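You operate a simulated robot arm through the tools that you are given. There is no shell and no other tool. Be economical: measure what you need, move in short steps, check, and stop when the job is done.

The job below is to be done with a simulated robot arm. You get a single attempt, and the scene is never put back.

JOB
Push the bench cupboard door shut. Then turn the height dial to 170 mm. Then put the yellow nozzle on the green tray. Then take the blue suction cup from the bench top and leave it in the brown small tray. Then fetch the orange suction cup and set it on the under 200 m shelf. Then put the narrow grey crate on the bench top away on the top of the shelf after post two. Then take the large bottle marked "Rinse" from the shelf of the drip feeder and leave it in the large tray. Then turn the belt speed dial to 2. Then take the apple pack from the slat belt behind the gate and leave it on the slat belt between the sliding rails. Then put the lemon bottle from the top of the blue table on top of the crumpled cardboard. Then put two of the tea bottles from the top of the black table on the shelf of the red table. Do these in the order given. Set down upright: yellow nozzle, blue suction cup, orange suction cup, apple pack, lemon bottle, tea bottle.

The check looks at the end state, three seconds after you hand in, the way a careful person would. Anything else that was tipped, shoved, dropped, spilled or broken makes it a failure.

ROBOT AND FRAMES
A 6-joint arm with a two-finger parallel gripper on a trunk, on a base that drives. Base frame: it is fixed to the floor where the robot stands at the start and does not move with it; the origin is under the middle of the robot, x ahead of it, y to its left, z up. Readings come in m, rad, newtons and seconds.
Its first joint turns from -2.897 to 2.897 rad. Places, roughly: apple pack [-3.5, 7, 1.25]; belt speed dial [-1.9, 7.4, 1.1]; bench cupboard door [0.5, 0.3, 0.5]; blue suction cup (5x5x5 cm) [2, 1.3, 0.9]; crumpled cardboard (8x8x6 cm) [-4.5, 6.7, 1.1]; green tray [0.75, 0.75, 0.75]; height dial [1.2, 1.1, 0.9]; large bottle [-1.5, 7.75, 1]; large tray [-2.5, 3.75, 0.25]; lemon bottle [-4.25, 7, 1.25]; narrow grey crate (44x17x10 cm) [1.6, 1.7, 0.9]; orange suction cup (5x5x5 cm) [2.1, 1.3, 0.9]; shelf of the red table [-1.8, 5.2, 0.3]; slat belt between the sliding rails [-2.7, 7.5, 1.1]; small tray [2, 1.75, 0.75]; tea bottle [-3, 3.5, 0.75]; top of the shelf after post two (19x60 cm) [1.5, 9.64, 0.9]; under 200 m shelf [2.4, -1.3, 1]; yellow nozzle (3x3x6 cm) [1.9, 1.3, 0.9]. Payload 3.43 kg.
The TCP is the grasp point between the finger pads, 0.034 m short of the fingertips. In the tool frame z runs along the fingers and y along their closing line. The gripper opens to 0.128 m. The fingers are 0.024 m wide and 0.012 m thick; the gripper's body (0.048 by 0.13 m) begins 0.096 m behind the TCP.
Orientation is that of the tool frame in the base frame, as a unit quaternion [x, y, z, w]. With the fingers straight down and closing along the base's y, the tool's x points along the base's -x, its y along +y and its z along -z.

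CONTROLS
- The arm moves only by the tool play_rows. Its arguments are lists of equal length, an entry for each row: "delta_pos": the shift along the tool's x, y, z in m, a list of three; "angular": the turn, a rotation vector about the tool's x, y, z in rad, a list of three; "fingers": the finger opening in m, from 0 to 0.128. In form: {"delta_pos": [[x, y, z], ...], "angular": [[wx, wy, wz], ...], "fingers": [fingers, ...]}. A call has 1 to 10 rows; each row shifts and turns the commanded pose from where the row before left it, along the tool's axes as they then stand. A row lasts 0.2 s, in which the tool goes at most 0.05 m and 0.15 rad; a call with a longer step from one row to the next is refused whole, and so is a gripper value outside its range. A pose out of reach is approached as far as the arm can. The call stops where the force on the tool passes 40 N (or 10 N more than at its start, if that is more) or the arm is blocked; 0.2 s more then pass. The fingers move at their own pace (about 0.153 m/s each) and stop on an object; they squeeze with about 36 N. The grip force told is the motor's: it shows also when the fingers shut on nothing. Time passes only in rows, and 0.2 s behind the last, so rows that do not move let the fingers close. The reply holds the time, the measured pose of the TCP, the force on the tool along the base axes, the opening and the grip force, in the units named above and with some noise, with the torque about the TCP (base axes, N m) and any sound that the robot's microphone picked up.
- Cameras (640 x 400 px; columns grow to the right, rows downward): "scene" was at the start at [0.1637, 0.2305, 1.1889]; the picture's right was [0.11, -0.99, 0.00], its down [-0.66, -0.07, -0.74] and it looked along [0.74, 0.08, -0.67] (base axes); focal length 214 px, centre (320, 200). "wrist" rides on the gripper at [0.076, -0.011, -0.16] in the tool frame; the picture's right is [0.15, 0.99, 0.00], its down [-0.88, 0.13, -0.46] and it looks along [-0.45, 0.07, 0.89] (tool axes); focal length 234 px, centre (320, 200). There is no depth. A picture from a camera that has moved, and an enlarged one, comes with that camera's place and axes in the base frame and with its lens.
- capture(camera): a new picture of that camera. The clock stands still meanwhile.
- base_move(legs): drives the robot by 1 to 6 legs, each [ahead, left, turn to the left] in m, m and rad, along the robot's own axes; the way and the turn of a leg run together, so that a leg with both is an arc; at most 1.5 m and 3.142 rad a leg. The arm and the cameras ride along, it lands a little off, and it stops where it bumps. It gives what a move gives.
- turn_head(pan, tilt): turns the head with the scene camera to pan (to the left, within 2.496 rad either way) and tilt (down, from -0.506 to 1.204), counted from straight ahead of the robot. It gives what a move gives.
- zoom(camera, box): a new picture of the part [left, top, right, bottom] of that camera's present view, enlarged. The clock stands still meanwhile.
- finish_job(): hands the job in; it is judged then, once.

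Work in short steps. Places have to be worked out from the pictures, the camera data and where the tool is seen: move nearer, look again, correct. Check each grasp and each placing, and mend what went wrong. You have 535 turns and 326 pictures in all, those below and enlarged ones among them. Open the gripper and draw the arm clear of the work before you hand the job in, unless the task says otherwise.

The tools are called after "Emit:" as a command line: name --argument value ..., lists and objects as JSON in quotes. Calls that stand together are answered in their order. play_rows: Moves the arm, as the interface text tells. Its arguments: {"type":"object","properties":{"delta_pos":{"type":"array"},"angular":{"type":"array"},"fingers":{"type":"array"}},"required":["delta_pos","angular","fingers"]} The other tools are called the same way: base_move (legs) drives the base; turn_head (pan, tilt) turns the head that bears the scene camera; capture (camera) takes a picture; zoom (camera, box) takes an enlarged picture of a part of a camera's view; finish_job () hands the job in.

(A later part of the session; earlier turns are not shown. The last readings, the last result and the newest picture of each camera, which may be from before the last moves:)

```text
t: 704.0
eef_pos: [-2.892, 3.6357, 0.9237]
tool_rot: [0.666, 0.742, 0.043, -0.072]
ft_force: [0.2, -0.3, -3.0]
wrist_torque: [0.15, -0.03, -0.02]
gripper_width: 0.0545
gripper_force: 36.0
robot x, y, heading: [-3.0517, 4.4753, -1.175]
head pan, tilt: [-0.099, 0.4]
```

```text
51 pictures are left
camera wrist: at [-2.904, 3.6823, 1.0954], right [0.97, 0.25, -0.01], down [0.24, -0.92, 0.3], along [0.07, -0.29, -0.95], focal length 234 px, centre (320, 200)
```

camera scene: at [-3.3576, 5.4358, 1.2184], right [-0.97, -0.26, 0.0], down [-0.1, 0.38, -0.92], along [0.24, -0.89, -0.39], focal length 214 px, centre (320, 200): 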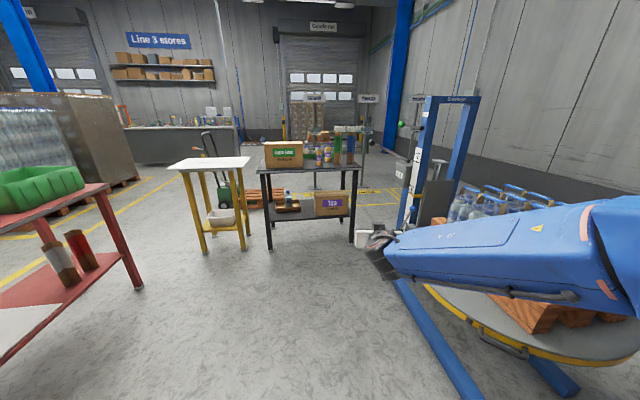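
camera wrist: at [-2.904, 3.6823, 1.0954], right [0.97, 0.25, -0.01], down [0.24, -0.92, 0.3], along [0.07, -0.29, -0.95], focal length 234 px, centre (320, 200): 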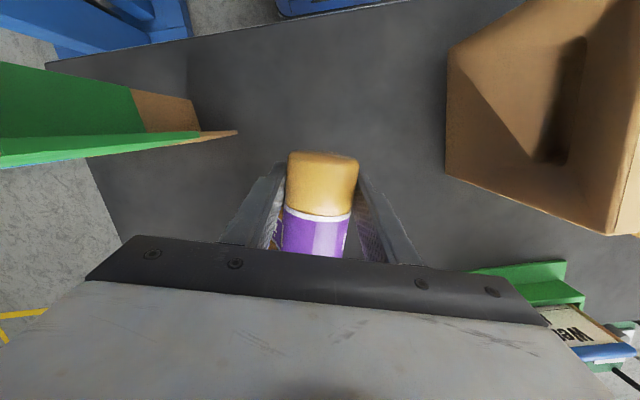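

A is lifted. I back the base off the table edge, pitch the tool up to 80° so A stands upright, then set it down near the table's front edge for a proper regrasp.

Emit:
base_move --legs '[[-0.21, 0, 0]]'

Emit:
play_rows --delta_pos '[[0, 0, 0], [0, 0, 0], [0, 0, 0], [0, 0, 0], [0, 0, 0], [0, 0, 0], [0, 0, 0], [0, 0, 0], [0, 0, 0], [0, 0, 0]]' --angular '[[0, -0.131, 0], [0, -0.131, 0], [0, -0.131, 0], [0, -0.131, 0], [0, -0.131, 0], [0, -0.131, 0], [0, -0.131, 0], [0, -0.131, 0], [0, -0.131, 0], [0, -0.131, 0]]' --fingers '[0, 0, 0, 0, 0, 0, 0, 0, 0, 0]'

Emit:
play_rows --delta_pos '[[0, 0, 0], [0, 0, 0], [0, 0, 0]]' --angular '[[0, -0.131, 0], [0, -0.131, 0], [0, 0, 0]]' --fingers '[0, 0, 0]'

Emit:
capture --camera "wrist"

```text
t: 705.6
eef_pos: [-2.9768, 3.8287, 0.9246]
tool_rot: [0.666, 0.741, 0.044, -0.072]
ft_force: [-0.2, 0.0, -1.9]
wrist_torque: [0.12, 0.0, -0.06]
gripper_width: 0.0547
gripper_force: 36.4
robot x, y, heading: [-3.133, 4.6645, -1.175]
head pan, tilt: [-0.099, 0.4]
```

```text
t: 707.9
eef_pos: [-2.9753, 3.8298, 0.9253]
tool_rot: [0.555, 0.631, -0.37, 0.396]
ft_force: [-0.3, 0.0, -2.7]
wrist_torque: [0.06, 0.02, 0.02]
gripper_width: 0.0543
gripper_force: 36.0
robot x, y, heading: [-3.1357, 4.67, -1.174]
head pan, tilt: [-0.099, 0.4]
```

```text
t: 708.6
eef_pos: [-2.9843, 3.8288, 0.9237]
tool_rot: [0.532, 0.595, -0.421, 0.431]
ft_force: [1.7, -0.1, -1.9]
wrist_torque: [0.07, -0.02, -0.02]
gripper_width: 0.0541
gripper_force: 36.4
out of reach, approached as far as the arm can: row 1, 2
robot x, y, heading: [-3.1323, 4.669, -1.175]
head pan, tilt: [-0.099, 0.4]
```

```text
50 pictures are left
camera wrist: at [-3.0113, 4.002, 0.8945], right [0.98, 0.12, -0.18], down [0.16, 0.21, 0.97], along [0.15, -0.97, 0.19], focal length 234 px, centre (320, 200)
```

wrist: 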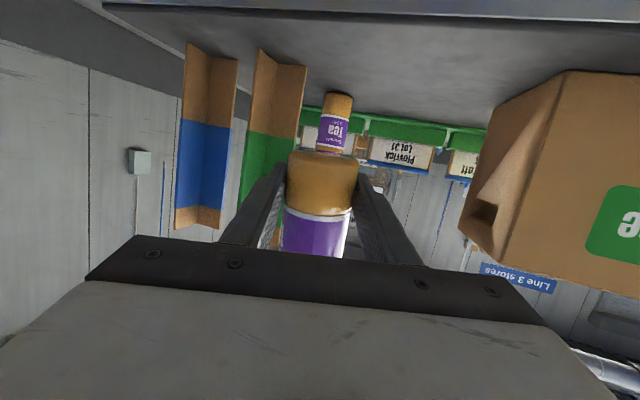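

A is nearly upright (≈6° off). I extend forward over the table's front zone, clear of B.

Emit:
play_rows --delta_pos '[[-0.01, 0.0175, 0.0352], [-0.01, 0.0175, 0.0352], [-0.01, 0.0175, 0.0352], [-0.01, 0.0175, 0.0352], [0, 0, 0]]' --angular '[[0, -0.05, 0], [0, -0.05, 0], [0, 0, 0], [0, 0, 0], [0, 0, 0]]' --fingers '[0, 0, 0, 0, 0]'

Emit:
capture --camera "wrist"

```text
t: 709.9
eef_pos: [-2.9023, 3.6892, 0.937]
tool_rot: [0.498, 0.565, -0.454, 0.476]
ft_force: [-0.4, -0.6, -3.2]
wrist_torque: [0.03, 0.01, 0.0]
gripper_width: 0.0541
gripper_force: 35.9
robot x, y, heading: [-3.1344, 4.6698, -1.176]
head pan, tilt: [-0.099, 0.4]
```

```text
49 pictures are left
camera wrist: at [-2.9314, 3.8564, 0.8823], right [0.98, 0.11, -0.18], down [0.13, 0.35, 0.93], along [0.17, -0.93, 0.33], focal length 234 px, centre (320, 200)
```

wrist: 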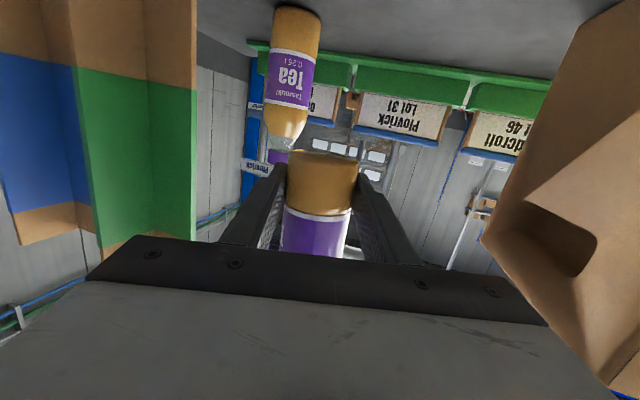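

Upright to within ~2° now. I lower it onto the table.

Emit:
play_rows --delta_pos '[[0.0297, 0, 0.004], [0.0297, 0, 0.004], [0.0297, 0, 0.004], [0.0149, 0, 0.002], [0, 0, 0]]' --angular '[[0, 0, 0], [0, 0, 0], [0, 0, 0], [0, 0, 0], [0, 0, 0]]' --fingers '[0, 0, 0, 0, 0]'

Emit:
play_rows --delta_pos '[[0.004, 0, 0.0005], [0.004, 0, 0.0005], [0.003, 0, 0.0004], [0, 0, 0]]' --angular '[[0, 0, 0], [0, 0, 0], [0, 0, 0], [0, 0, 0]]' --fingers '[0, 0, 0, 0]'

```text
t: 711.0
eef_pos: [-2.9052, 3.6904, 0.8331]
tool_rot: [0.498, 0.564, -0.455, 0.477]
ft_force: [1.0, 0.0, -3.0]
wrist_torque: [0.03, 0.01, -0.02]
gripper_width: 0.054
gripper_force: 36.2
robot x, y, heading: [-3.1354, 4.6683, -1.171]
head pan, tilt: [-0.099, 0.4]
```

```text
t: 712.0
eef_pos: [-2.9051, 3.6895, 0.8196]
tool_rot: [0.498, 0.564, -0.454, 0.477]
ft_force: [-0.9, 0.2, -2.4]
wrist_torque: [0.03, 0.01, 0.01]
gripper_width: 0.0541
gripper_force: 36.1
robot x, y, heading: [-3.136, 4.6681, -1.17]
head pan, tilt: [-0.099, 0.4]
```

Emit:
play_rows --delta_pos '[[0.003, 0, 0.0004], [0.003, 0, 0.0004], [0.002, 0, 0.0003], [0, 0, 0]]' --angular '[[0, 0, 0], [0, 0, 0], [0, 0, 0], [0, 0, 0]]' --fingers '[0, 0, 0, 0]'

```text
t: 713.0
eef_pos: [-2.9051, 3.6893, 0.812]
tool_rot: [0.497, 0.565, -0.454, 0.477]
ft_force: [1.0, 1.1, -2.4]
wrist_torque: [0.04, 0.03, 0.0]
gripper_width: 0.0542
gripper_force: 35.9
robot x, y, heading: [-3.1359, 4.6708, -1.175]
head pan, tilt: [-0.099, 0.4]
```

Emit:
play_rows --delta_pos '[[0.0025, 0, 0.0003], [0.0025, 0, 0.0003], [0.0025, 0, 0.0003], [0.0025, 0, 0.0003], [0, 0, 0]]' --angular '[[0, 0, 0], [0, 0, 0], [0, 0, 0], [0, 0, 0], [0, 0, 0]]' --fingers '[0, 0, 0, 0, 0]'

Emit:
capture --camera "wrist"

```text
t: 714.2
eef_pos: [-2.9056, 3.6895, 0.804]
tool_rot: [0.497, 0.563, -0.456, 0.478]
ft_force: [0.0, -5.0, 28.7]
wrist_torque: [-0.29, -0.78, -0.04]
gripper_width: 0.0545
gripper_force: 36.1
robot x, y, heading: [-3.1384, 4.6691, -1.175]
head pan, tilt: [-0.099, 0.4]
```

```text
48 pictures are left
camera wrist: at [-2.9356, 3.8569, 0.75], right [0.98, 0.11, -0.18], down [0.13, 0.35, 0.93], along [0.17, -0.93, 0.33], focal length 234 px, centre (320, 200)
```

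wrist: 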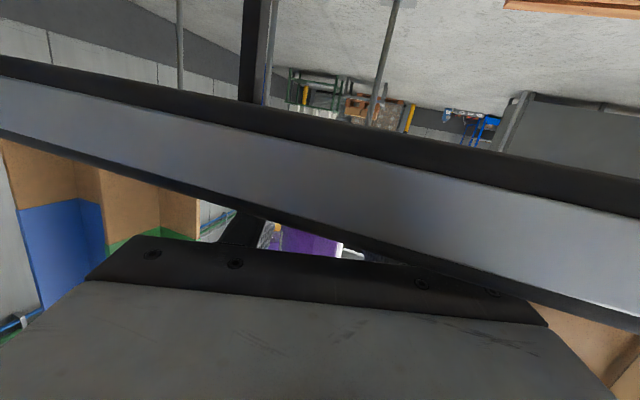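

Contact (table ≈0.775). I release, slide the open fingers up 5 cm and re-pitch to ~68° for a mid-height grip.

Emit:
play_rows --delta_pos '[[-0.002, 0, 0], [0, 0, 0], [0, 0, 0], [-0.0198, 0, -0.0027], [-0.0297, 0, -0.004], [0, 0, 0]]' --angular '[[0, 0, 0], [0, 0, 0], [0, 0, 0], [0, 0, 0], [0, 0, 0], [0, 0, 0]]' --fingers '[0.054, 0.085, 0.085, 0.085, 0.085, 0.085]'

Emit:
capture --camera "wrist"

```text
t: 715.6
eef_pos: [-2.9027, 3.6901, 0.853]
tool_rot: [0.497, 0.565, -0.454, 0.478]
ft_force: [0.1, -0.2, 0.7]
wrist_torque: [0.01, -0.02, 0.0]
gripper_width: 0.085
gripper_force: 0.1
robot x, y, heading: [-3.1346, 4.6685, -1.174]
head pan, tilt: [-0.099, 0.4]
```

```text
47 pictures are left
camera wrist: at [-2.9324, 3.8571, 0.8009], right [0.98, 0.11, -0.18], down [0.13, 0.35, 0.93], along [0.17, -0.93, 0.33], focal length 234 px, centre (320, 200)
```

wrist: 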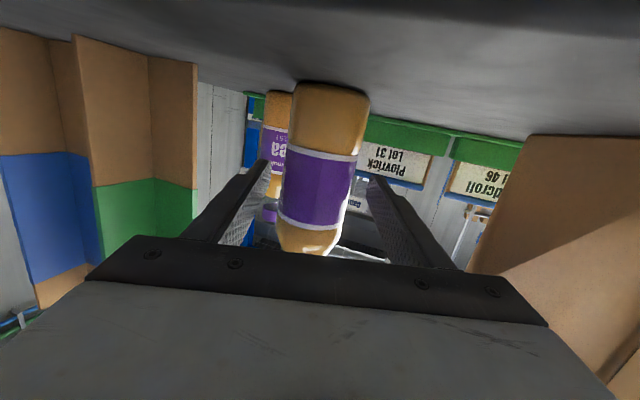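

A stands upright between the fingers. I pitch to ~66° and grip.

Emit:
play_rows --delta_pos '[[0, 0, 0], [0, 0, 0], [0, 0, 0], [0, 0, 0], [0, 0, 0], [0, 0, 0]]' --angular '[[0, 0.14, 0], [0, 0.14, 0], [0, 0, 0], [0, 0, 0], [0, 0, 0], [0, 0, 0]]' --fingers '[0.085, 0.085, 0.085, 0, 0, 0]'

Emit:
play_rows --delta_pos '[[-0.0092, 0, -0.004], [-0.0274, 0, -0.012], [-0.0274, 0, -0.012], [-0.0274, 0, -0.012], [0, 0, 0]]' --angular '[[0, 0, 0], [0, 0, 0], [0, 0, 0], [0, 0, 0], [0, 0, 0]]' --fingers '[0, 0, 0, 0, 0]'

Emit:
capture --camera "wrist"

```text
t: 717.0
eef_pos: [-2.9028, 3.6901, 0.8542]
tool_rot: [0.556, 0.625, -0.381, 0.393]
ft_force: [1.9, 0.8, 4.0]
wrist_torque: [0.0, -0.39, 0.05]
gripper_width: 0.0542
gripper_force: 36.1
robot x, y, heading: [-3.1356, 4.6674, -1.17]
head pan, tilt: [-0.099, 0.4]
```

```text
t: 718.2
eef_pos: [-2.9014, 3.6909, 0.9543]
tool_rot: [0.556, 0.626, -0.38, 0.394]
ft_force: [0.1, -0.5, -1.8]
wrist_torque: [0.03, -0.03, 0.03]
gripper_width: 0.054
gripper_force: 36.1
robot x, y, heading: [-3.1326, 4.6661, -1.172]
head pan, tilt: [-0.099, 0.4]
```

```text
46 pictures are left
camera wrist: at [-2.9286, 3.866, 0.9496], right [0.97, 0.15, -0.17], down [0.16, 0.08, 0.98], along [0.16, -0.99, 0.05], focal length 234 px, centre (320, 200)
```

wrist: 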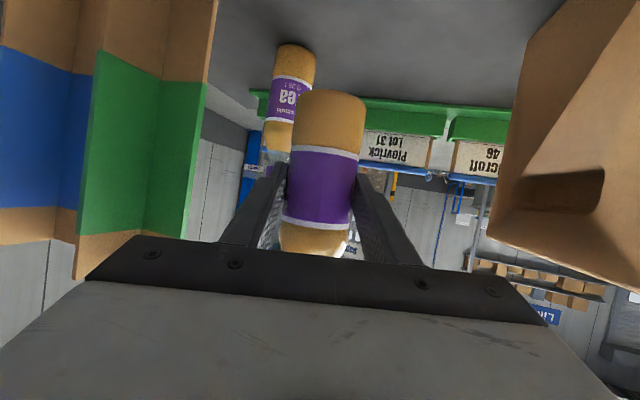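

A is held upright. I raise and retract the arm, then take the route north of the red table to its east side.

Emit:
base_move --legs '[[-0.4, 0, 0]]'

Emit:
play_rows --delta_pos '[[-0.0274, 0, -0.012], [-0.0274, 0, -0.012], [-0.0274, 0, -0.012], [-0.0274, 0, -0.012], [-0.0274, 0, -0.012], [0.0161, 0, -0.0366], [0.0161, 0, -0.0366], [0.0161, 0, -0.0366], [0.0161, 0, -0.0366], [0.0161, 0, -0.0366]]' --angular '[[0, 0, 0], [0, 0, 0], [0, 0, 0], [0, 0, 0], [0, 0, 0], [0, 0, 0], [0, 0, 0], [0, 0, 0], [0, 0, 0], [0, 0, 0]]' --fingers '[0, 0, 0, 0, 0, 0, 0, 0, 0, 0]'

Emit:
base_move --legs '[[-0.45, 0.25, 0], [-0.4, 0.3, 0], [0, 1.2, 0], [0, 1.15, 0]]'

```text
t: 720.8
eef_pos: [-3.0551, 4.063, 0.954]
tool_rot: [0.556, 0.625, -0.381, 0.394]
ft_force: [0.7, 0.0, -2.0]
wrist_torque: [0.04, 0.0, 0.0]
gripper_width: 0.054
gripper_force: 35.8
robot x, y, heading: [-3.2944, 5.0408, -1.171]
head pan, tilt: [-0.099, 0.4]
```

```text
t: 723.0
eef_pos: [-3.0659, 4.2616, 1.104]
tool_rot: [0.556, 0.626, -0.381, 0.393]
ft_force: [0.3, -0.8, -3.5]
wrist_torque: [0.0, 0.0, -0.05]
gripper_width: 0.0538
gripper_force: 36.1
robot x, y, heading: [-3.293, 5.0377, -1.18]
head pan, tilt: [-0.099, 0.4]
```

```text
t: 739.8
eef_pos: [-0.6824, 6.1272, 1.104]
tool_rot: [0.561, 0.62, -0.384, 0.39]
ft_force: [-0.1, -0.3, -3.7]
wrist_torque: [0.06, -0.03, 0.0]
gripper_width: 0.0538
gripper_force: 36.0
robot x, y, heading: [-0.8931, 6.9082, -1.197]
head pan, tilt: [-0.099, 0.4]
```

Now I turn to face the red table from the east and move south alongside it.

Emit:
base_move --legs '[[0, 0, -1.54], [0, 1.4, 0]]'

Emit:
turn_head --pan 0.0 --tilt 0.5

Emit:
capture --camera "scene"

```text
t: 750.5
eef_pos: [-0.9915, 5.3458, 1.1035]
tool_rot: [0.831, 0.093, -0.546, 0.038]
ft_force: [-0.4, -0.4, -2.5]
wrist_torque: [0.03, -0.06, -0.01]
gripper_width: 0.0542
gripper_force: 36.6
robot x, y, heading: [-0.2424, 5.6507, -2.639]
head pan, tilt: [-0.099, 0.4]
```

```text
t: 751.2
eef_pos: [-0.9924, 5.3447, 1.1036]
tool_rot: [0.832, 0.094, -0.546, 0.039]
ft_force: [0.1, 0.4, -3.4]
wrist_torque: [0.0, -0.05, -0.02]
gripper_width: 0.054
gripper_force: 36.1
robot x, y, heading: [-0.2403, 5.6513, -2.639]
head pan, tilt: [0.0, 0.499]
```

```text
45 pictures are left
camera scene: at [-0.2853, 5.3772, 1.2093], right [-0.48, 0.88, 0.0], down [0.42, 0.23, -0.88], along [-0.77, -0.42, -0.48], focal length 214 px, centre (320, 200)
```

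scene: 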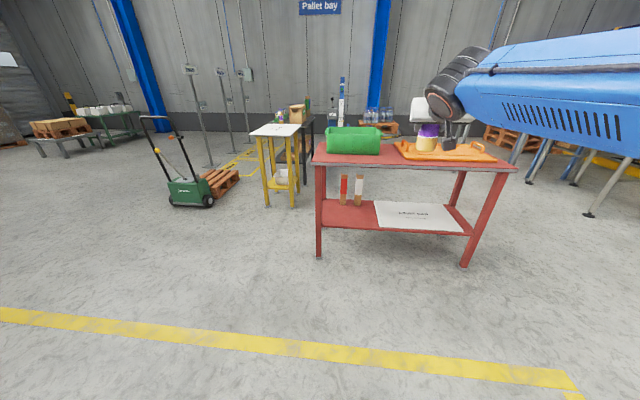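

Emit:
zoom --camera "scene" --box '[300, 140, 420, 270]'

```text
3.08 times, centred on (360, 205) of scene
camera zoom: at [-0.2853, 5.3772, 1.2093], right [-0.48, 0.88, 0.0], down [0.42, 0.23, -0.88], along [-0.77, -0.42, -0.48], focal length 660 px, centre (197, 185)
```

zoom: 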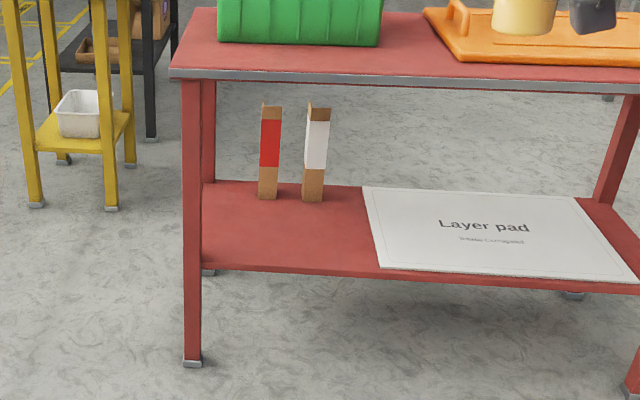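

The bare part of the shelf is clear: spots S1 (-1.554, 4.844) and S2 (-1.620, 5.00), shelf z≈0.292. I square the tool to the table and lower while extending, in open space.

Emit:
play_rows --delta_pos '[[0, 0, 0], [0, 0, 0], [0.0273, 0, 0.0251], [0.0273, 0, 0.0251], [0.0273, 0, 0.0251], [0.0273, 0, 0.0251], [0.0273, 0, 0.0251], [0.0273, 0, 0.0251], [0.0273, 0, 0.0251], [0.0273, 0, 0.0251]]' --angular '[[-0.099, 0, -0.0436], [-0.099, 0, -0.0436], [0, 0, 0], [0, 0, 0], [0, 0, 0], [0, 0, 0], [0, 0, 0], [0, 0, 0], [0, 0, 0], [0, 0, 0]]' --fingers '[0, 0, 0, 0, 0, 0, 0, 0, 0, 0]'

Emit:
play_rows --delta_pos '[[0.0273, 0, 0.0251], [0.0273, 0, 0.0251], [0.0273, 0, 0.0251], [0.0273, 0, 0.0251], [0.0273, 0, 0.0251], [0.0273, 0, 0.0251], [0.0273, 0, 0.0251], [0.0273, 0, 0.0251], [0.0273, 0, 0.0251], [0.0273, 0, 0.0251]]' --angular '[[0, 0, 0], [0, 0, 0], [0, 0, 0], [0, 0, 0], [0, 0, 0], [0, 0, 0], [0, 0, 0], [0, 0, 0], [0, 0, 0], [0, 0, 0]]' --fingers '[0, 0, 0, 0, 0, 0, 0, 0, 0, 0]'

Emit:
capture --camera "wrist"

```text
t: 753.4
eef_pos: [-1.081, 5.3341, 0.8382]
tool_rot: [0.841, 0.075, -0.518, 0.139]
ft_force: [0.0, -2.2, -2.2]
wrist_torque: [0.1, -0.09, -0.02]
gripper_width: 0.0542
gripper_force: 36.4
out of reach, approached as far as the arm can: row 8, 9
robot x, y, heading: [-0.2432, 5.6516, -2.639]
head pan, tilt: [0.0, 0.499]
```

```text
t: 755.6
eef_pos: [-1.1451, 5.1979, 0.5132]
tool_rot: [0.82, 0.178, -0.536, 0.093]
ft_force: [-0.5, 0.2, -2.8]
wrist_torque: [0.01, -0.05, 0.01]
gripper_width: 0.0539
gripper_force: 35.5
out of reach, approached as far as the arm can: row 2, 3, 4, 5, 6, 7, 8, 9, 10
robot x, y, heading: [-0.2445, 5.6517, -2.638]
head pan, tilt: [0.0, 0.499]
```

```text
43 pictures are left
camera wrist: at [-0.9868, 5.2777, 0.5103], right [0.44, -0.88, -0.17], down [0.12, -0.13, 0.98], along [-0.89, -0.45, 0.05], focal length 234 px, centre (320, 200)
```

wrist: 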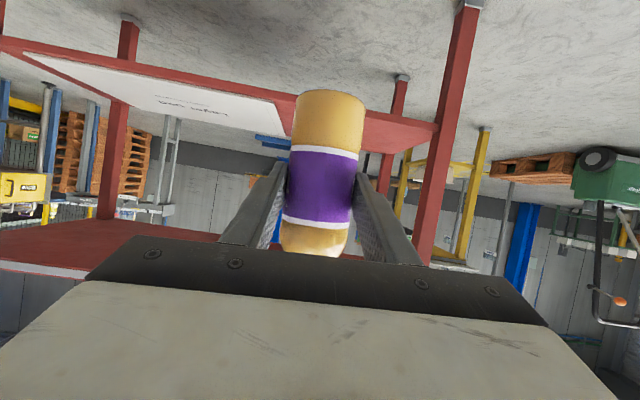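

Emit:
play_rows --delta_pos '[[0.0273, 0, 0.0251], [0.0273, 0, 0.0251], [0.0273, 0, 0.0251], [0.0273, 0, 0.015], [0, 0, 0]]' --angular '[[0, 0, 0], [0, 0, 0], [0, 0, 0], [0, 0, 0], [0, 0, 0]]' --fingers '[0, 0, 0, 0, 0]'

Emit:
base_move --legs '[[0, 0.17, -0.06]]'

Emit:
capture --camera "wrist"

```text
t: 756.8
eef_pos: [-1.1849, 5.1589, 0.3935]
tool_rot: [0.818, 0.189, -0.537, 0.081]
ft_force: [-0.1, 0.7, -2.5]
wrist_torque: [0.03, 0.0, 0.0]
gripper_width: 0.054
gripper_force: 35.5
out of reach, approached as far as the arm can: row 1, 2, 3, 4
robot x, y, heading: [-0.2414, 5.6519, -2.633]
head pan, tilt: [0.0, 0.499]
```

```text
t: 758.2
eef_pos: [-1.135, 5.0636, 0.3943]
tool_rot: [0.824, 0.165, -0.538, 0.065]
ft_force: [-1.2, -0.2, -2.7]
wrist_torque: [0.03, -0.03, -0.01]
gripper_width: 0.0543
gripper_force: 36.5
robot x, y, heading: [-0.1658, 5.4989, -2.699]
head pan, tilt: [0.0, 0.499]
```

```text
42 pictures are left
camera wrist: at [-0.9739, 5.1364, 0.3926], right [0.39, -0.9, -0.2], down [0.12, -0.17, 0.98], along [-0.91, -0.41, 0.04], focal length 234 px, centre (320, 200)
```

wrist: 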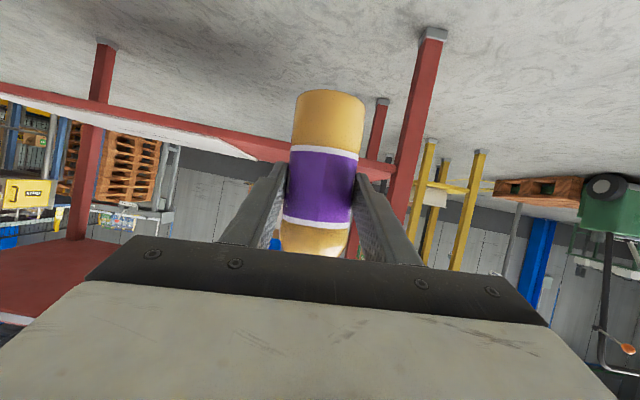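

The shelf edge appears nearer z≈0.32, so I raise the bottle before entering, then drive in 0.33 and check.

Emit:
play_rows --delta_pos '[[-0.0296, 0, -0.0134], [-0.0296, 0, -0.0134], [0, 0, 0]]' --angular '[[0, 0, 0], [0, 0, 0], [0, 0, 0]]' --fingers '[0, 0, 0]'

Emit:
base_move --legs '[[0.33, 0.01, 0]]'

Emit:
capture --camera "wrist"

Emit:
capture --camera "scene"

```text
t: 759.0
eef_pos: [-1.1329, 5.0599, 0.4589]
tool_rot: [0.824, 0.166, -0.537, 0.066]
ft_force: [1.2, 0.8, -1.9]
wrist_torque: [0.01, -0.07, 0.02]
gripper_width: 0.054
gripper_force: 36.1
robot x, y, heading: [-0.1629, 5.5015, -2.699]
head pan, tilt: [0.0, 0.499]
```

```text
t: 761.2
eef_pos: [-1.4254, 4.904, 0.4606]
tool_rot: [0.823, 0.168, -0.538, 0.068]
ft_force: [-0.2, -0.3, -3.1]
wrist_torque: [-0.01, -0.03, -0.03]
gripper_width: 0.054
gripper_force: 35.9
robot x, y, heading: [-0.4601, 5.3461, -2.691]
head pan, tilt: [0.0, 0.499]
```

```text
41 pictures are left
camera wrist: at [-1.2649, 4.9765, 0.4584], right [0.4, -0.89, -0.2], down [0.12, -0.17, 0.98], along [-0.91, -0.41, 0.04], focal length 234 px, centre (320, 200)
```

wrist: 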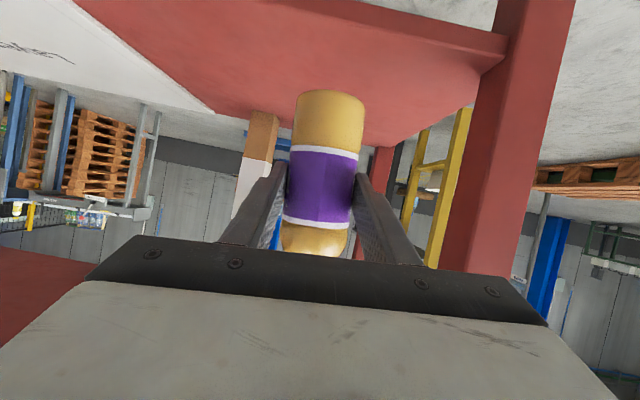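

```text
40 pictures are left
camera scene: at [-0.5179, 5.0762, 1.2092], right [-0.43, 0.9, 0.0], down [0.43, 0.21, -0.88], along [-0.79, -0.38, -0.48], focal length 214 px, centre (320, 200)
```

scene: 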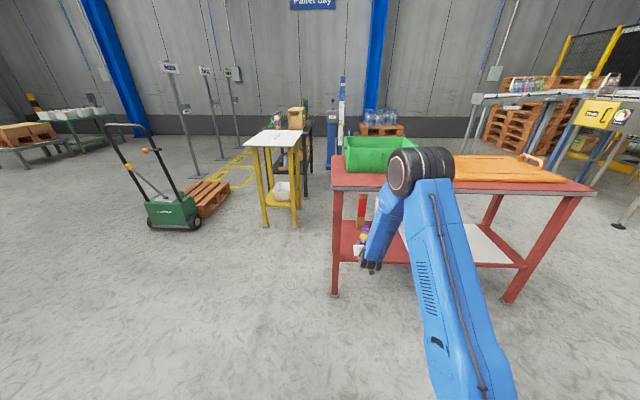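

The bottle is at the shelf's edge line, n≈5.07, clear of leg, pad and dividers. I move in 0.14 and lower.

Emit:
base_move --legs '[[0.14, 0.0, 0]]'

Emit:
play_rows --delta_pos '[[0.0182, 0, 0.0082], [0.0182, 0, 0.0082], [0.0091, 0, 0.0041], [0.0046, 0, 0.0021], [0, 0, 0]]' --angular '[[0, 0, 0], [0, 0, 0], [0, 0, 0], [0, 0, 0], [0, 0, 0]]' --fingers '[0, 0, 0, 0, 0]'

Emit:
capture --camera "wrist"

```text
t: 762.5
eef_pos: [-1.5506, 4.8396, 0.4594]
tool_rot: [0.823, 0.169, -0.538, 0.068]
ft_force: [-0.2, -1.1, -3.7]
wrist_torque: [0.02, 0.0, 0.01]
gripper_width: 0.0542
gripper_force: 35.7
robot x, y, heading: [-0.5876, 5.2867, -2.687]
head pan, tilt: [0.0, 0.499]
```

```text
t: 763.8
eef_pos: [-1.552, 4.8443, 0.4036]
tool_rot: [0.824, 0.168, -0.538, 0.066]
ft_force: [-0.1, 0.0, -2.5]
wrist_torque: [-0.02, 0.0, 0.01]
gripper_width: 0.0542
gripper_force: 35.8
robot x, y, heading: [-0.5883, 5.2867, -2.69]
head pan, tilt: [0.0, 0.499]
```

```text
39 pictures are left
camera wrist: at [-1.3924, 4.9173, 0.4028], right [0.4, -0.89, -0.2], down [0.12, -0.17, 0.98], along [-0.91, -0.42, 0.04], focal length 234 px, centre (320, 200)
```

wrist: 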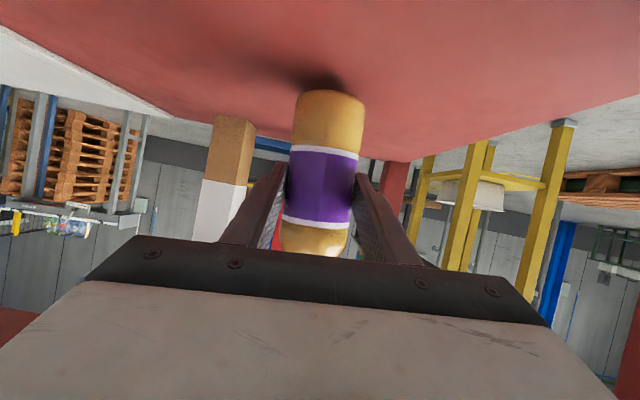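

Over bare shelf. I lower to contact.

Emit:
play_rows --delta_pos '[[0.0037, 0, 0.0016], [0.0037, 0, 0.0016], [0.0027, 0, 0.0012], [0.0027, 0, 0.0012], [0, 0, 0]]' --angular '[[0, 0, 0], [0, 0, 0], [0, 0, 0], [0, 0, 0], [0, 0, 0]]' --fingers '[0, 0, 0, 0, 0]'

Emit:
play_rows --delta_pos '[[0.0027, 0, 0.0012], [0.0027, 0, 0.0012], [0.0027, 0, 0.0012], [0, 0, 0]]' --angular '[[0, 0, 0], [0, 0, 0], [0, 0, 0], [0, 0, 0]]' --fingers '[0, 0, 0, 0]'

```text
t: 765.0
eef_pos: [-1.5519, 4.8447, 0.394]
tool_rot: [0.823, 0.167, -0.539, 0.066]
ft_force: [-2.5, 0.8, 29.1]
wrist_torque: [-0.66, 0.4, -0.05]
gripper_width: 0.0546
gripper_force: 36.4
robot x, y, heading: [-0.5831, 5.2868, -2.69]
head pan, tilt: [0.0, 0.499]
```

```text
t: 766.0
eef_pos: [-1.5518, 4.8451, 0.3837]
tool_rot: [0.823, 0.169, -0.538, 0.066]
ft_force: [3.3, -7.1, 23.1]
wrist_torque: [-1.11, -0.04, 0.1]
gripper_width: 0.0541
gripper_force: 36.1
robot x, y, heading: [-0.5836, 5.2847, -2.687]
head pan, tilt: [0.0, 0.499]
```

Contact was at 0.394 and the second step slid the fingers slightly down the bottle. I ease up and check before releasing.

Emit:
play_rows --delta_pos '[[-0.003, 0, -0.0013], [0, 0, 0]]' --angular '[[0, 0, 0], [0, 0, 0]]' --fingers '[0, 0]'

Emit:
capture --camera "wrist"

```text
t: 766.5
eef_pos: [-1.5521, 4.8455, 0.384]
tool_rot: [0.824, 0.169, -0.537, 0.065]
ft_force: [0.1, -0.1, -2.7]
wrist_torque: [0.0, -0.01, 0.0]
gripper_width: 0.0543
gripper_force: 36.3
robot x, y, heading: [-0.5848, 5.289, -2.69]
head pan, tilt: [0.0, 0.499]
```

```text
38 pictures are left
camera wrist: at [-1.3915, 4.9194, 0.384], right [0.4, -0.89, -0.21], down [0.12, -0.17, 0.98], along [-0.91, -0.41, 0.03], focal length 234 px, centre (320, 200)
```

wrist: 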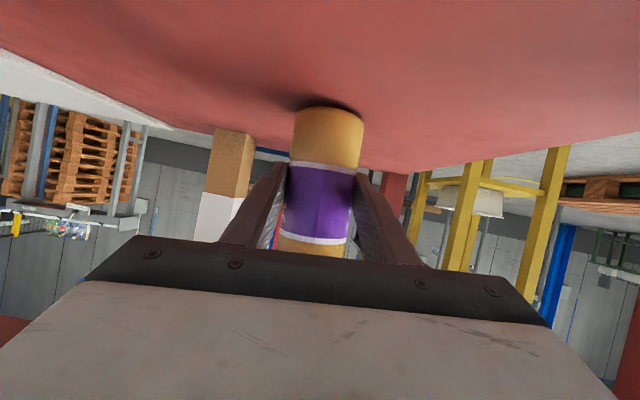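

It looks upright with its base at the shelf. I touch down, open and withdraw straight back.

Emit:
play_rows --delta_pos '[[0.0018, 0, 0.0008], [0, 0, 0], [0, 0, 0], [0, 0, 0]]' --angular '[[0, 0, 0], [0, 0, 0], [0, 0, 0], [0, 0, 0]]' --fingers '[0.054, 0.06, 0.085, 0.085]'

Emit:
base_move --legs '[[-0.2, 0, 0]]'

Emit:
capture --camera "wrist"

```text
t: 767.5
eef_pos: [-1.5529, 4.8449, 0.3839]
tool_rot: [0.823, 0.17, -0.538, 0.067]
ft_force: [0.3, 0.2, 0.3]
wrist_torque: [0.01, 0.02, 0.01]
gripper_width: 0.0848
gripper_force: 0.1
robot x, y, heading: [-0.5826, 5.2875, -2.692]
head pan, tilt: [0.0, 0.499]
```

```text
t: 769.1
eef_pos: [-1.3732, 4.9337, 0.3843]
tool_rot: [0.823, 0.169, -0.538, 0.066]
ft_force: [-0.8, -0.9, 0.1]
wrist_torque: [0.0, -0.01, 0.02]
gripper_width: 0.0851
gripper_force: 0.2
robot x, y, heading: [-0.4081, 5.3722, -2.687]
head pan, tilt: [0.0, 0.499]
```

```text
37 pictures are left
camera wrist: at [-1.2122, 5.0068, 0.3827], right [0.4, -0.89, -0.21], down [0.12, -0.17, 0.98], along [-0.91, -0.41, 0.04], focal length 234 px, centre (320, 200)
```

wrist: 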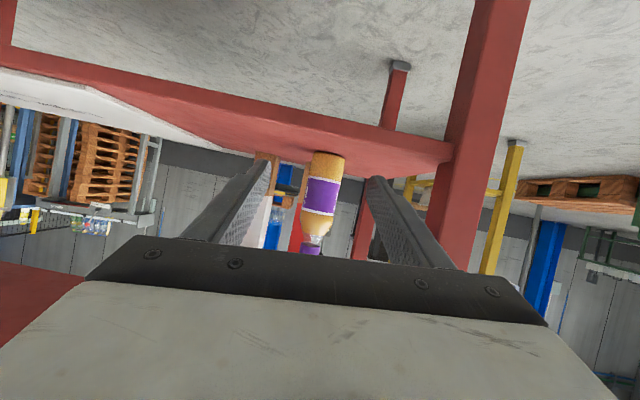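

Tea bottle A stands upright on the red table's shelf. Now for the second one: I back away, raise and retract the arm, and return to the black table.

Emit:
base_move --legs '[[-0.35, 0, 0]]'

Emit:
play_rows --delta_pos '[[-0.0365, 0, -0.0165], [-0.0365, 0, -0.0165], [-0.0365, 0, -0.0165], [-0.0365, 0, -0.0165], [-0.0365, 0, -0.0165], [-0.0365, 0, -0.0165], [-0.0365, 0, -0.0165], [-0.0365, 0, -0.0165], [-0.0365, 0, -0.0165], [-0.0365, 0, -0.0165]]' --angular '[[0, 0, 0], [0, 0, 0], [0, 0, 0], [0, 0, 0], [0, 0, 0], [0, 0, 0], [0, 0, 0], [0, 0, 0], [0, 0, 0], [0, 0, 0]]' --fingers '[0.085, 0.085, 0.085, 0.085, 0.085, 0.085, 0.085, 0.085, 0.085, 0.085]'

Emit:
play_rows --delta_pos '[[-0.0365, 0, -0.0165], [-0.0365, 0, -0.0165], [-0.0365, 0, -0.0165], [-0.0365, 0, -0.0165], [-0.0365, 0, -0.0165], [-0.0365, 0, -0.0165], [-0.0365, 0, -0.0165], [-0.0365, 0, -0.0165], [0.0161, 0, -0.0366], [0.0161, 0, -0.0366]]' --angular '[[0, 0, 0], [0, 0, 0], [0, 0, 0], [0, 0, 0], [0, 0, 0], [0, 0, 0], [0, 0, 0], [0, 0, 0], [0, 0, 0], [0, 0, 0]]' --fingers '[0.085, 0.085, 0.085, 0.085, 0.085, 0.085, 0.085, 0.085, 0.085, 0.085]'

Emit:
base_move --legs '[[0, -1.2, -0.03]]'

```text
t: 771.4
eef_pos: [-1.0585, 5.0819, 0.3848]
tool_rot: [0.823, 0.172, -0.537, 0.068]
ft_force: [-0.3, -0.5, -0.6]
wrist_torque: [-0.01, -0.01, -0.01]
gripper_width: 0.085
gripper_force: 0.0
robot x, y, heading: [-0.0895, 5.524, -2.687]
head pan, tilt: [0.0, 0.499]
```

```text
t: 773.6
eef_pos: [-1.0472, 5.0537, 0.7852]
tool_rot: [0.824, 0.171, -0.537, 0.066]
ft_force: [-0.6, -0.3, 0.0]
wrist_torque: [-0.04, 0.04, -0.02]
gripper_width: 0.0848
gripper_force: 0.0
robot x, y, heading: [-0.0912, 5.5269, -2.685]
head pan, tilt: [0.0, 0.499]
```

```text
t: 775.8
eef_pos: [-0.9667, 5.0589, 1.1044]
tool_rot: [0.823, 0.172, -0.537, 0.067]
ft_force: [0.2, -0.1, -0.8]
wrist_torque: [0.03, 0.03, -0.05]
gripper_width: 0.085
gripper_force: 0.0
robot x, y, heading: [-0.0915, 5.5283, -2.691]
head pan, tilt: [0.0, 0.499]
```

```text
t: 781.9
eef_pos: [-1.4908, 6.1532, 1.1047]
tool_rot: [0.825, 0.164, -0.538, 0.062]
ft_force: [0.0, 0.1, 1.7]
wrist_torque: [-0.02, 0.03, 0.0]
gripper_width: 0.085
gripper_force: 0.1
robot x, y, heading: [-0.6054, 6.605, -2.701]
head pan, tilt: [0.0, 0.499]
```

Emit:
base_move --legs '[[0, -0.42, 0], [0, 0, 1.53], [0, -1.3, 0], [0, -1.3, 0]]'

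Emit:
turn_head --pan -0.1 --tilt 0.4

Emit:
capture --camera "scene"

```text
t: 800.5
eef_pos: [-2.7403, 5.059, 1.1043]
tool_rot: [0.481, 0.689, -0.345, 0.417]
ft_force: [-0.2, -1.3, -1.7]
wrist_torque: [-0.02, 0.03, -0.01]
gripper_width: 0.085
gripper_force: 0.1
robot x, y, heading: [-3.1538, 5.9598, -1.17]
head pan, tilt: [0.0, 0.499]
```

```text
t: 801.1
eef_pos: [-2.7409, 5.0592, 1.1042]
tool_rot: [0.482, 0.689, -0.346, 0.417]
ft_force: [-0.4, 0.8, 1.0]
wrist_torque: [-0.03, -0.03, -0.04]
gripper_width: 0.0848
gripper_force: 0.1
robot x, y, heading: [-3.1563, 5.9577, -1.171]
head pan, tilt: [-0.099, 0.4]
```

```text
36 pictures are left
camera scene: at [-2.8949, 5.8824, 1.2183], right [-0.96, -0.29, 0.0], down [-0.11, 0.37, -0.92], along [0.27, -0.88, -0.39], focal length 214 px, centre (320, 200)
```

scene: 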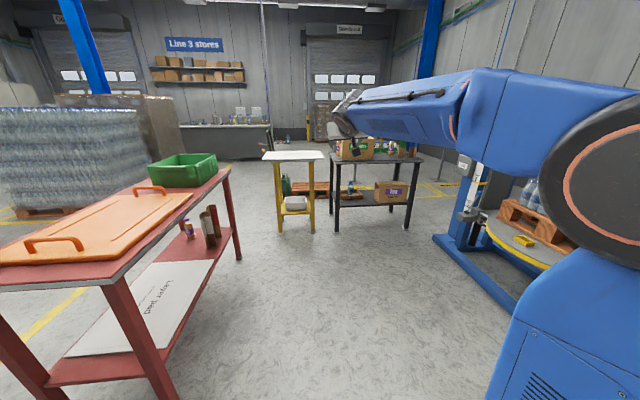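

A is seen upright on the shelf. I rotate the tool to approach B from its free side, lower to z≈0.95, and drive in.

Emit:
play_rows --delta_pos '[[0, 0, 0], [0, 0, 0], [0, -0.0425, 0], [0, -0.0425, 0], [0, -0.0425, 0], [0, -0.0425, 0], [0.0364, 0, 0.0166], [0.0364, 0, 0.0166], [0.0364, 0, 0.0166], [0.0273, 0, 0.0124]]' --angular '[[0.136, 0.011, 0.062], [0.136, 0.011, 0.062], [0, 0, 0], [0, 0, 0], [0, 0, 0], [0, 0, 0], [0, 0, 0], [0, 0, 0], [0, 0, 0], [0, 0, 0]]' --fingers '[0.085, 0.085, 0.085, 0.085, 0.085, 0.085, 0.085, 0.085, 0.085, 0.085]'

Emit:
base_move --legs '[[0.5, -0.35, 0], [0.45, -0.15, 0]]'

Emit:
capture --camera "wrist"

Emit:
zoom --camera "scene" --box '[280, 100, 460, 220]'

```text
t: 803.4
eef_pos: [-2.9206, 5.0563, 0.9685]
tool_rot: [0.579, 0.61, -0.403, 0.362]
ft_force: [0.1, 0.9, -1.0]
wrist_torque: [0.02, 0.0, -0.01]
gripper_width: 0.0851
gripper_force: 0.1
robot x, y, heading: [-3.155, 5.9567, -1.17]
head pan, tilt: [-0.099, 0.4]
```

```text
t: 809.3
eef_pos: [-2.9946, 3.9747, 0.9689]
tool_rot: [0.575, 0.613, -0.401, 0.365]
ft_force: [-0.4, -0.1, 0.3]
wrist_torque: [0.0, 0.02, -0.03]
gripper_width: 0.0848
gripper_force: 0.0
robot x, y, heading: [-3.2401, 4.8748, -1.162]
head pan, tilt: [-0.099, 0.4]
```

```text
35 pictures are left
camera wrist: at [-3.0094, 4.1518, 0.9662], right [0.98, 0.08, -0.21], down [0.2, 0.05, 0.98], along [0.09, -1.0, 0.04], focal length 234 px, centre (320, 200)
```

wrist: 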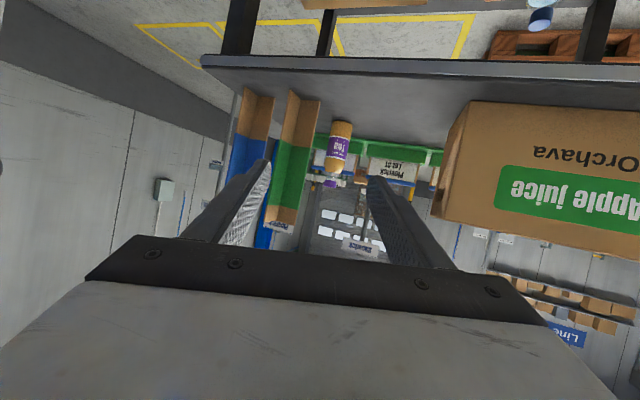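

```text
3.33 times, centred on (370, 160) of scene
camera zoom: at [-2.9794, 4.8004, 1.2184], right [-0.95, -0.3, 0.0], down [-0.12, 0.37, -0.92], along [0.28, -0.88, -0.39], focal length 715 px, centre (153, 333)
```

zoom: 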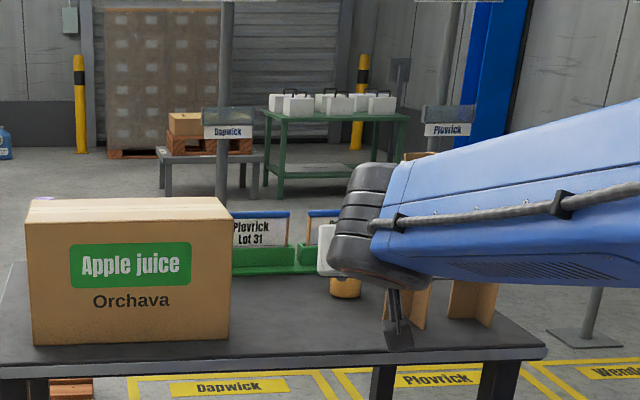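

B is 0.058 m left and 0.45 m ahead of the tool. I drive in 0.25, lower to z≈0.86 and look.

Emit:
base_move --legs '[[0.24, -0.045, 0]]'

Emit:
play_rows --delta_pos '[[0.0364, 0, 0.0166], [0.0364, 0, 0.0166], [0.0273, 0, 0.0124], [0, 0, 0]]' --angular '[[0, 0, 0], [0, 0, 0], [0, 0, 0], [0, 0, 0]]' --fingers '[0.085, 0.085, 0.085, 0.085]'

Emit:
capture --camera "wrist"

```text
t: 811.1
eef_pos: [-2.9414, 3.7387, 0.969]
tool_rot: [0.575, 0.613, -0.402, 0.363]
ft_force: [0.3, -0.2, 0.3]
wrist_torque: [0.0, -0.02, -0.01]
gripper_width: 0.0851
gripper_force: 0.0
robot x, y, heading: [-3.1884, 4.6373, -1.163]
head pan, tilt: [-0.099, 0.4]
```

```text
t: 812.1
eef_pos: [-2.9487, 3.7375, 0.8588]
tool_rot: [0.575, 0.613, -0.401, 0.364]
ft_force: [0.1, 0.2, 0.2]
wrist_torque: [-0.02, 0.02, -0.01]
gripper_width: 0.0848
gripper_force: 0.0
robot x, y, heading: [-3.1855, 4.6341, -1.161]
head pan, tilt: [-0.099, 0.4]
```

```text
33 pictures are left
camera wrist: at [-2.9637, 3.9152, 0.8565], right [0.98, 0.08, -0.21], down [0.2, 0.05, 0.98], along [0.09, -1.0, 0.04], focal length 234 px, centre (320, 200)
```

wrist: 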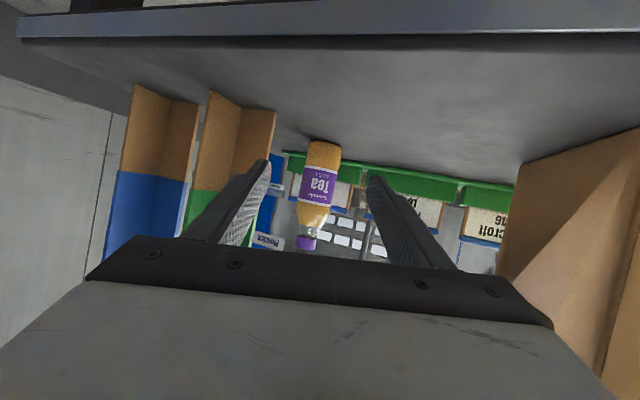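

By apparent size B is ~0.163 m ahead (y≈3.575), 1.2 cm left. I advance 0.09 and re-measure.

Emit:
play_rows --delta_pos '[[-0.0124, 0.004, 0.0273], [-0.0124, 0.004, 0.0273], [-0.0124, 0.004, 0.0273], [0, 0, 0]]' --angular '[[0, 0, 0], [0, 0, 0], [0, 0, 0], [0, 0, 0]]' --fingers '[0.085, 0.085, 0.085, 0.085]'

Emit:
capture --camera "wrist"

```text
t: 813.1
eef_pos: [-2.9362, 3.6497, 0.8559]
tool_rot: [0.575, 0.613, -0.402, 0.364]
ft_force: [0.1, -0.4, 0.8]
wrist_torque: [-0.02, 0.03, 0.0]
gripper_width: 0.0851
gripper_force: 0.0
robot x, y, heading: [-3.1863, 4.6369, -1.162]
head pan, tilt: [-0.099, 0.4]
```

```text
32 pictures are left
camera wrist: at [-2.9526, 3.8265, 0.8549], right [0.98, 0.08, -0.21], down [0.2, 0.05, 0.98], along [0.09, -1.0, 0.04], focal length 234 px, centre (320, 200)
```

wrist: 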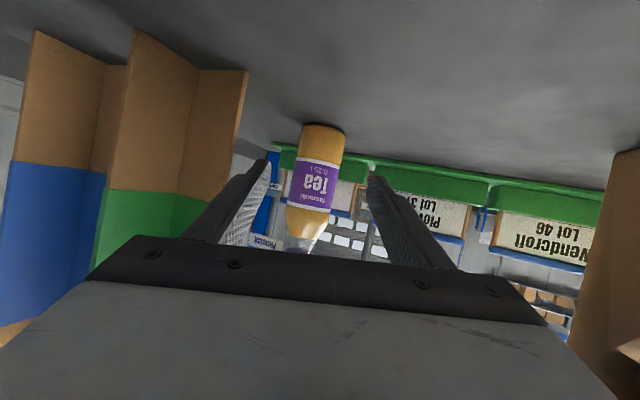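

Consistent: B is 0.075 m ahead. I advance exactly that and check before closing.

Emit:
play_rows --delta_pos '[[-0.0099, 0, 0.0219], [-0.0099, 0, 0.0219], [-0.0095, 0, 0.021], [0, 0, 0]]' --angular '[[0, 0, 0], [0, 0, 0], [0, 0, 0], [0, 0, 0]]' --fingers '[0.085, 0.085, 0.085, 0.085]'

Emit:
capture --camera "wrist"

```text
t: 814.1
eef_pos: [-2.9358, 3.5777, 0.8578]
tool_rot: [0.575, 0.612, -0.402, 0.364]
ft_force: [0.4, -0.2, -0.3]
wrist_torque: [0.02, -0.03, 0.0]
gripper_width: 0.0851
gripper_force: 0.0
robot x, y, heading: [-3.1871, 4.6381, -1.159]
head pan, tilt: [-0.099, 0.4]
```

```text
31 pictures are left
camera wrist: at [-2.9504, 3.7551, 0.8552], right [0.98, 0.08, -0.21], down [0.2, 0.05, 0.98], along [0.09, -1.0, 0.04], focal length 234 px, centre (320, 200)
```

wrist: 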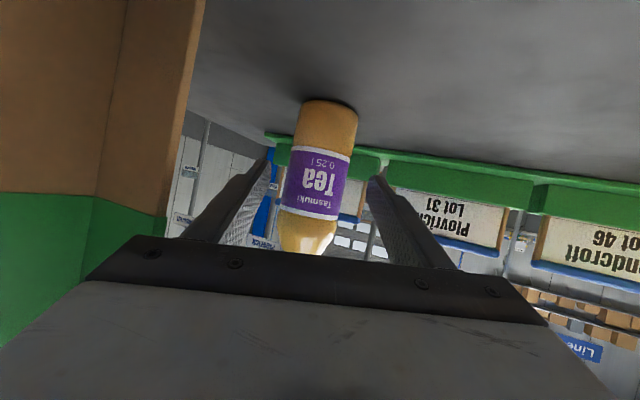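

B is between the fingers, ~2 cm beyond the TCP. I advance 1.5 cm and close, then lift.

Emit:
play_rows --delta_pos '[[-0.0062, 0, 0.0137], [0, 0, 0], [0, 0, 0], [0, 0, 0], [0, 0, 0]]' --angular '[[0, 0, 0], [0, 0, 0], [0, 0, 0], [0, 0, 0], [0, 0, 0]]' --fingers '[0.085, 0.085, 0, 0, 0]'

Emit:
play_rows --delta_pos '[[-0.0091, 0, -0.0041], [-0.0273, 0, -0.0124], [-0.0273, 0, -0.0124], [-0.0364, 0, -0.0166], [-0.0364, 0, -0.0166], [-0.0364, 0, -0.0166], [0, 0, 0]]' --angular '[[0, 0, 0], [0, 0, 0], [0, 0, 0], [0, 0, 0], [0, 0, 0], [0, 0, 0], [0, 0, 0]]' --fingers '[0, 0, 0, 0, 0, 0, 0]'

Emit:
capture --camera "wrist"

```text
t: 815.3
eef_pos: [-2.9347, 3.5624, 0.8577]
tool_rot: [0.575, 0.613, -0.401, 0.364]
ft_force: [3.4, -0.3, 4.8]
wrist_torque: [-0.19, -0.41, 0.1]
gripper_width: 0.0556
gripper_force: 36.2
robot x, y, heading: [-3.1882, 4.6367, -1.167]
head pan, tilt: [-0.099, 0.4]
```

```text
t: 816.9
eef_pos: [-2.9205, 3.5644, 1.0442]
tool_rot: [0.575, 0.614, -0.401, 0.363]
ft_force: [0.0, 0.3, -2.4]
wrist_torque: [0.13, -0.01, 0.02]
gripper_width: 0.0547
gripper_force: 36.1
robot x, y, heading: [-3.1894, 4.6408, -1.162]
head pan, tilt: [-0.099, 0.4]
```

```text
30 pictures are left
camera wrist: at [-2.9349, 3.7414, 1.0432], right [0.98, 0.08, -0.21], down [0.2, 0.05, 0.98], along [0.09, -1.0, 0.04], focal length 234 px, centre (320, 200)
```

wrist: 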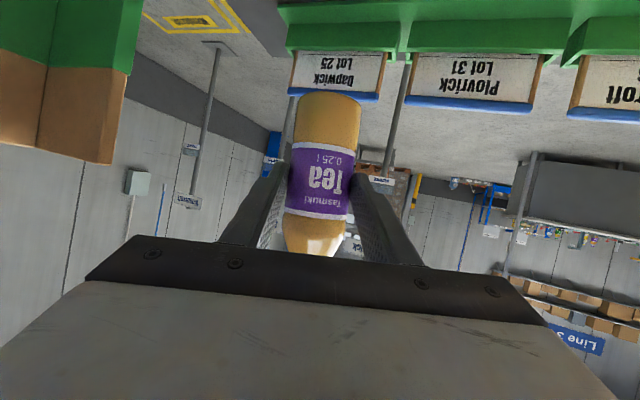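

B is held. I back out and repeat the route to the red table's east side.

Emit:
base_move --legs '[[-0.45, 0, 0]]'

Emit:
play_rows --delta_pos '[[-0.0273, 0, -0.0124], [-0.0273, 0, -0.0124], [0.0165, 0, -0.0364], [0.0165, 0, -0.0364], [0.0165, 0, -0.0364], [0.0165, 0, -0.0364], [0, 0, 0]]' --angular '[[0, 0, 0], [0, 0, 0], [0, 0, 0], [0, 0, 0], [0, 0, 0], [0, 0, 0], [0, 0, 0]]' --fingers '[0, 0, 0, 0, 0, 0, 0]'

Emit:
base_move --legs '[[-0.4, 0.2, 0], [-0.4, 0.3, 0], [0, 1.25, 0], [0, 1.2, 0]]'

```text
t: 819.6
eef_pos: [-3.0955, 3.9774, 1.0447]
tool_rot: [0.574, 0.614, -0.401, 0.365]
ft_force: [0.5, 0.1, -2.9]
wrist_torque: [0.09, 0.01, -0.02]
gripper_width: 0.0547
gripper_force: 35.8
robot x, y, heading: [-3.371, 5.048, -1.153]
head pan, tilt: [-0.099, 0.4]
```

```text
t: 821.2
eef_pos: [-3.0935, 4.1374, 1.1042]
tool_rot: [0.573, 0.614, -0.401, 0.365]
ft_force: [-0.2, 0.0, -2.5]
wrist_torque: [0.04, 0.04, 0.02]
gripper_width: 0.0547
gripper_force: 35.9
robot x, y, heading: [-3.3664, 5.0504, -1.156]
head pan, tilt: [-0.099, 0.4]
```

```text
t: 838.0
eef_pos: [-0.7211, 6.0493, 1.1039]
tool_rot: [0.576, 0.612, -0.402, 0.363]
ft_force: [0.6, -0.6, -3.3]
wrist_torque: [0.03, -0.02, 0.0]
gripper_width: 0.0544
gripper_force: 36.5
robot x, y, heading: [-0.9883, 6.9626, -1.168]
head pan, tilt: [-0.099, 0.4]
```

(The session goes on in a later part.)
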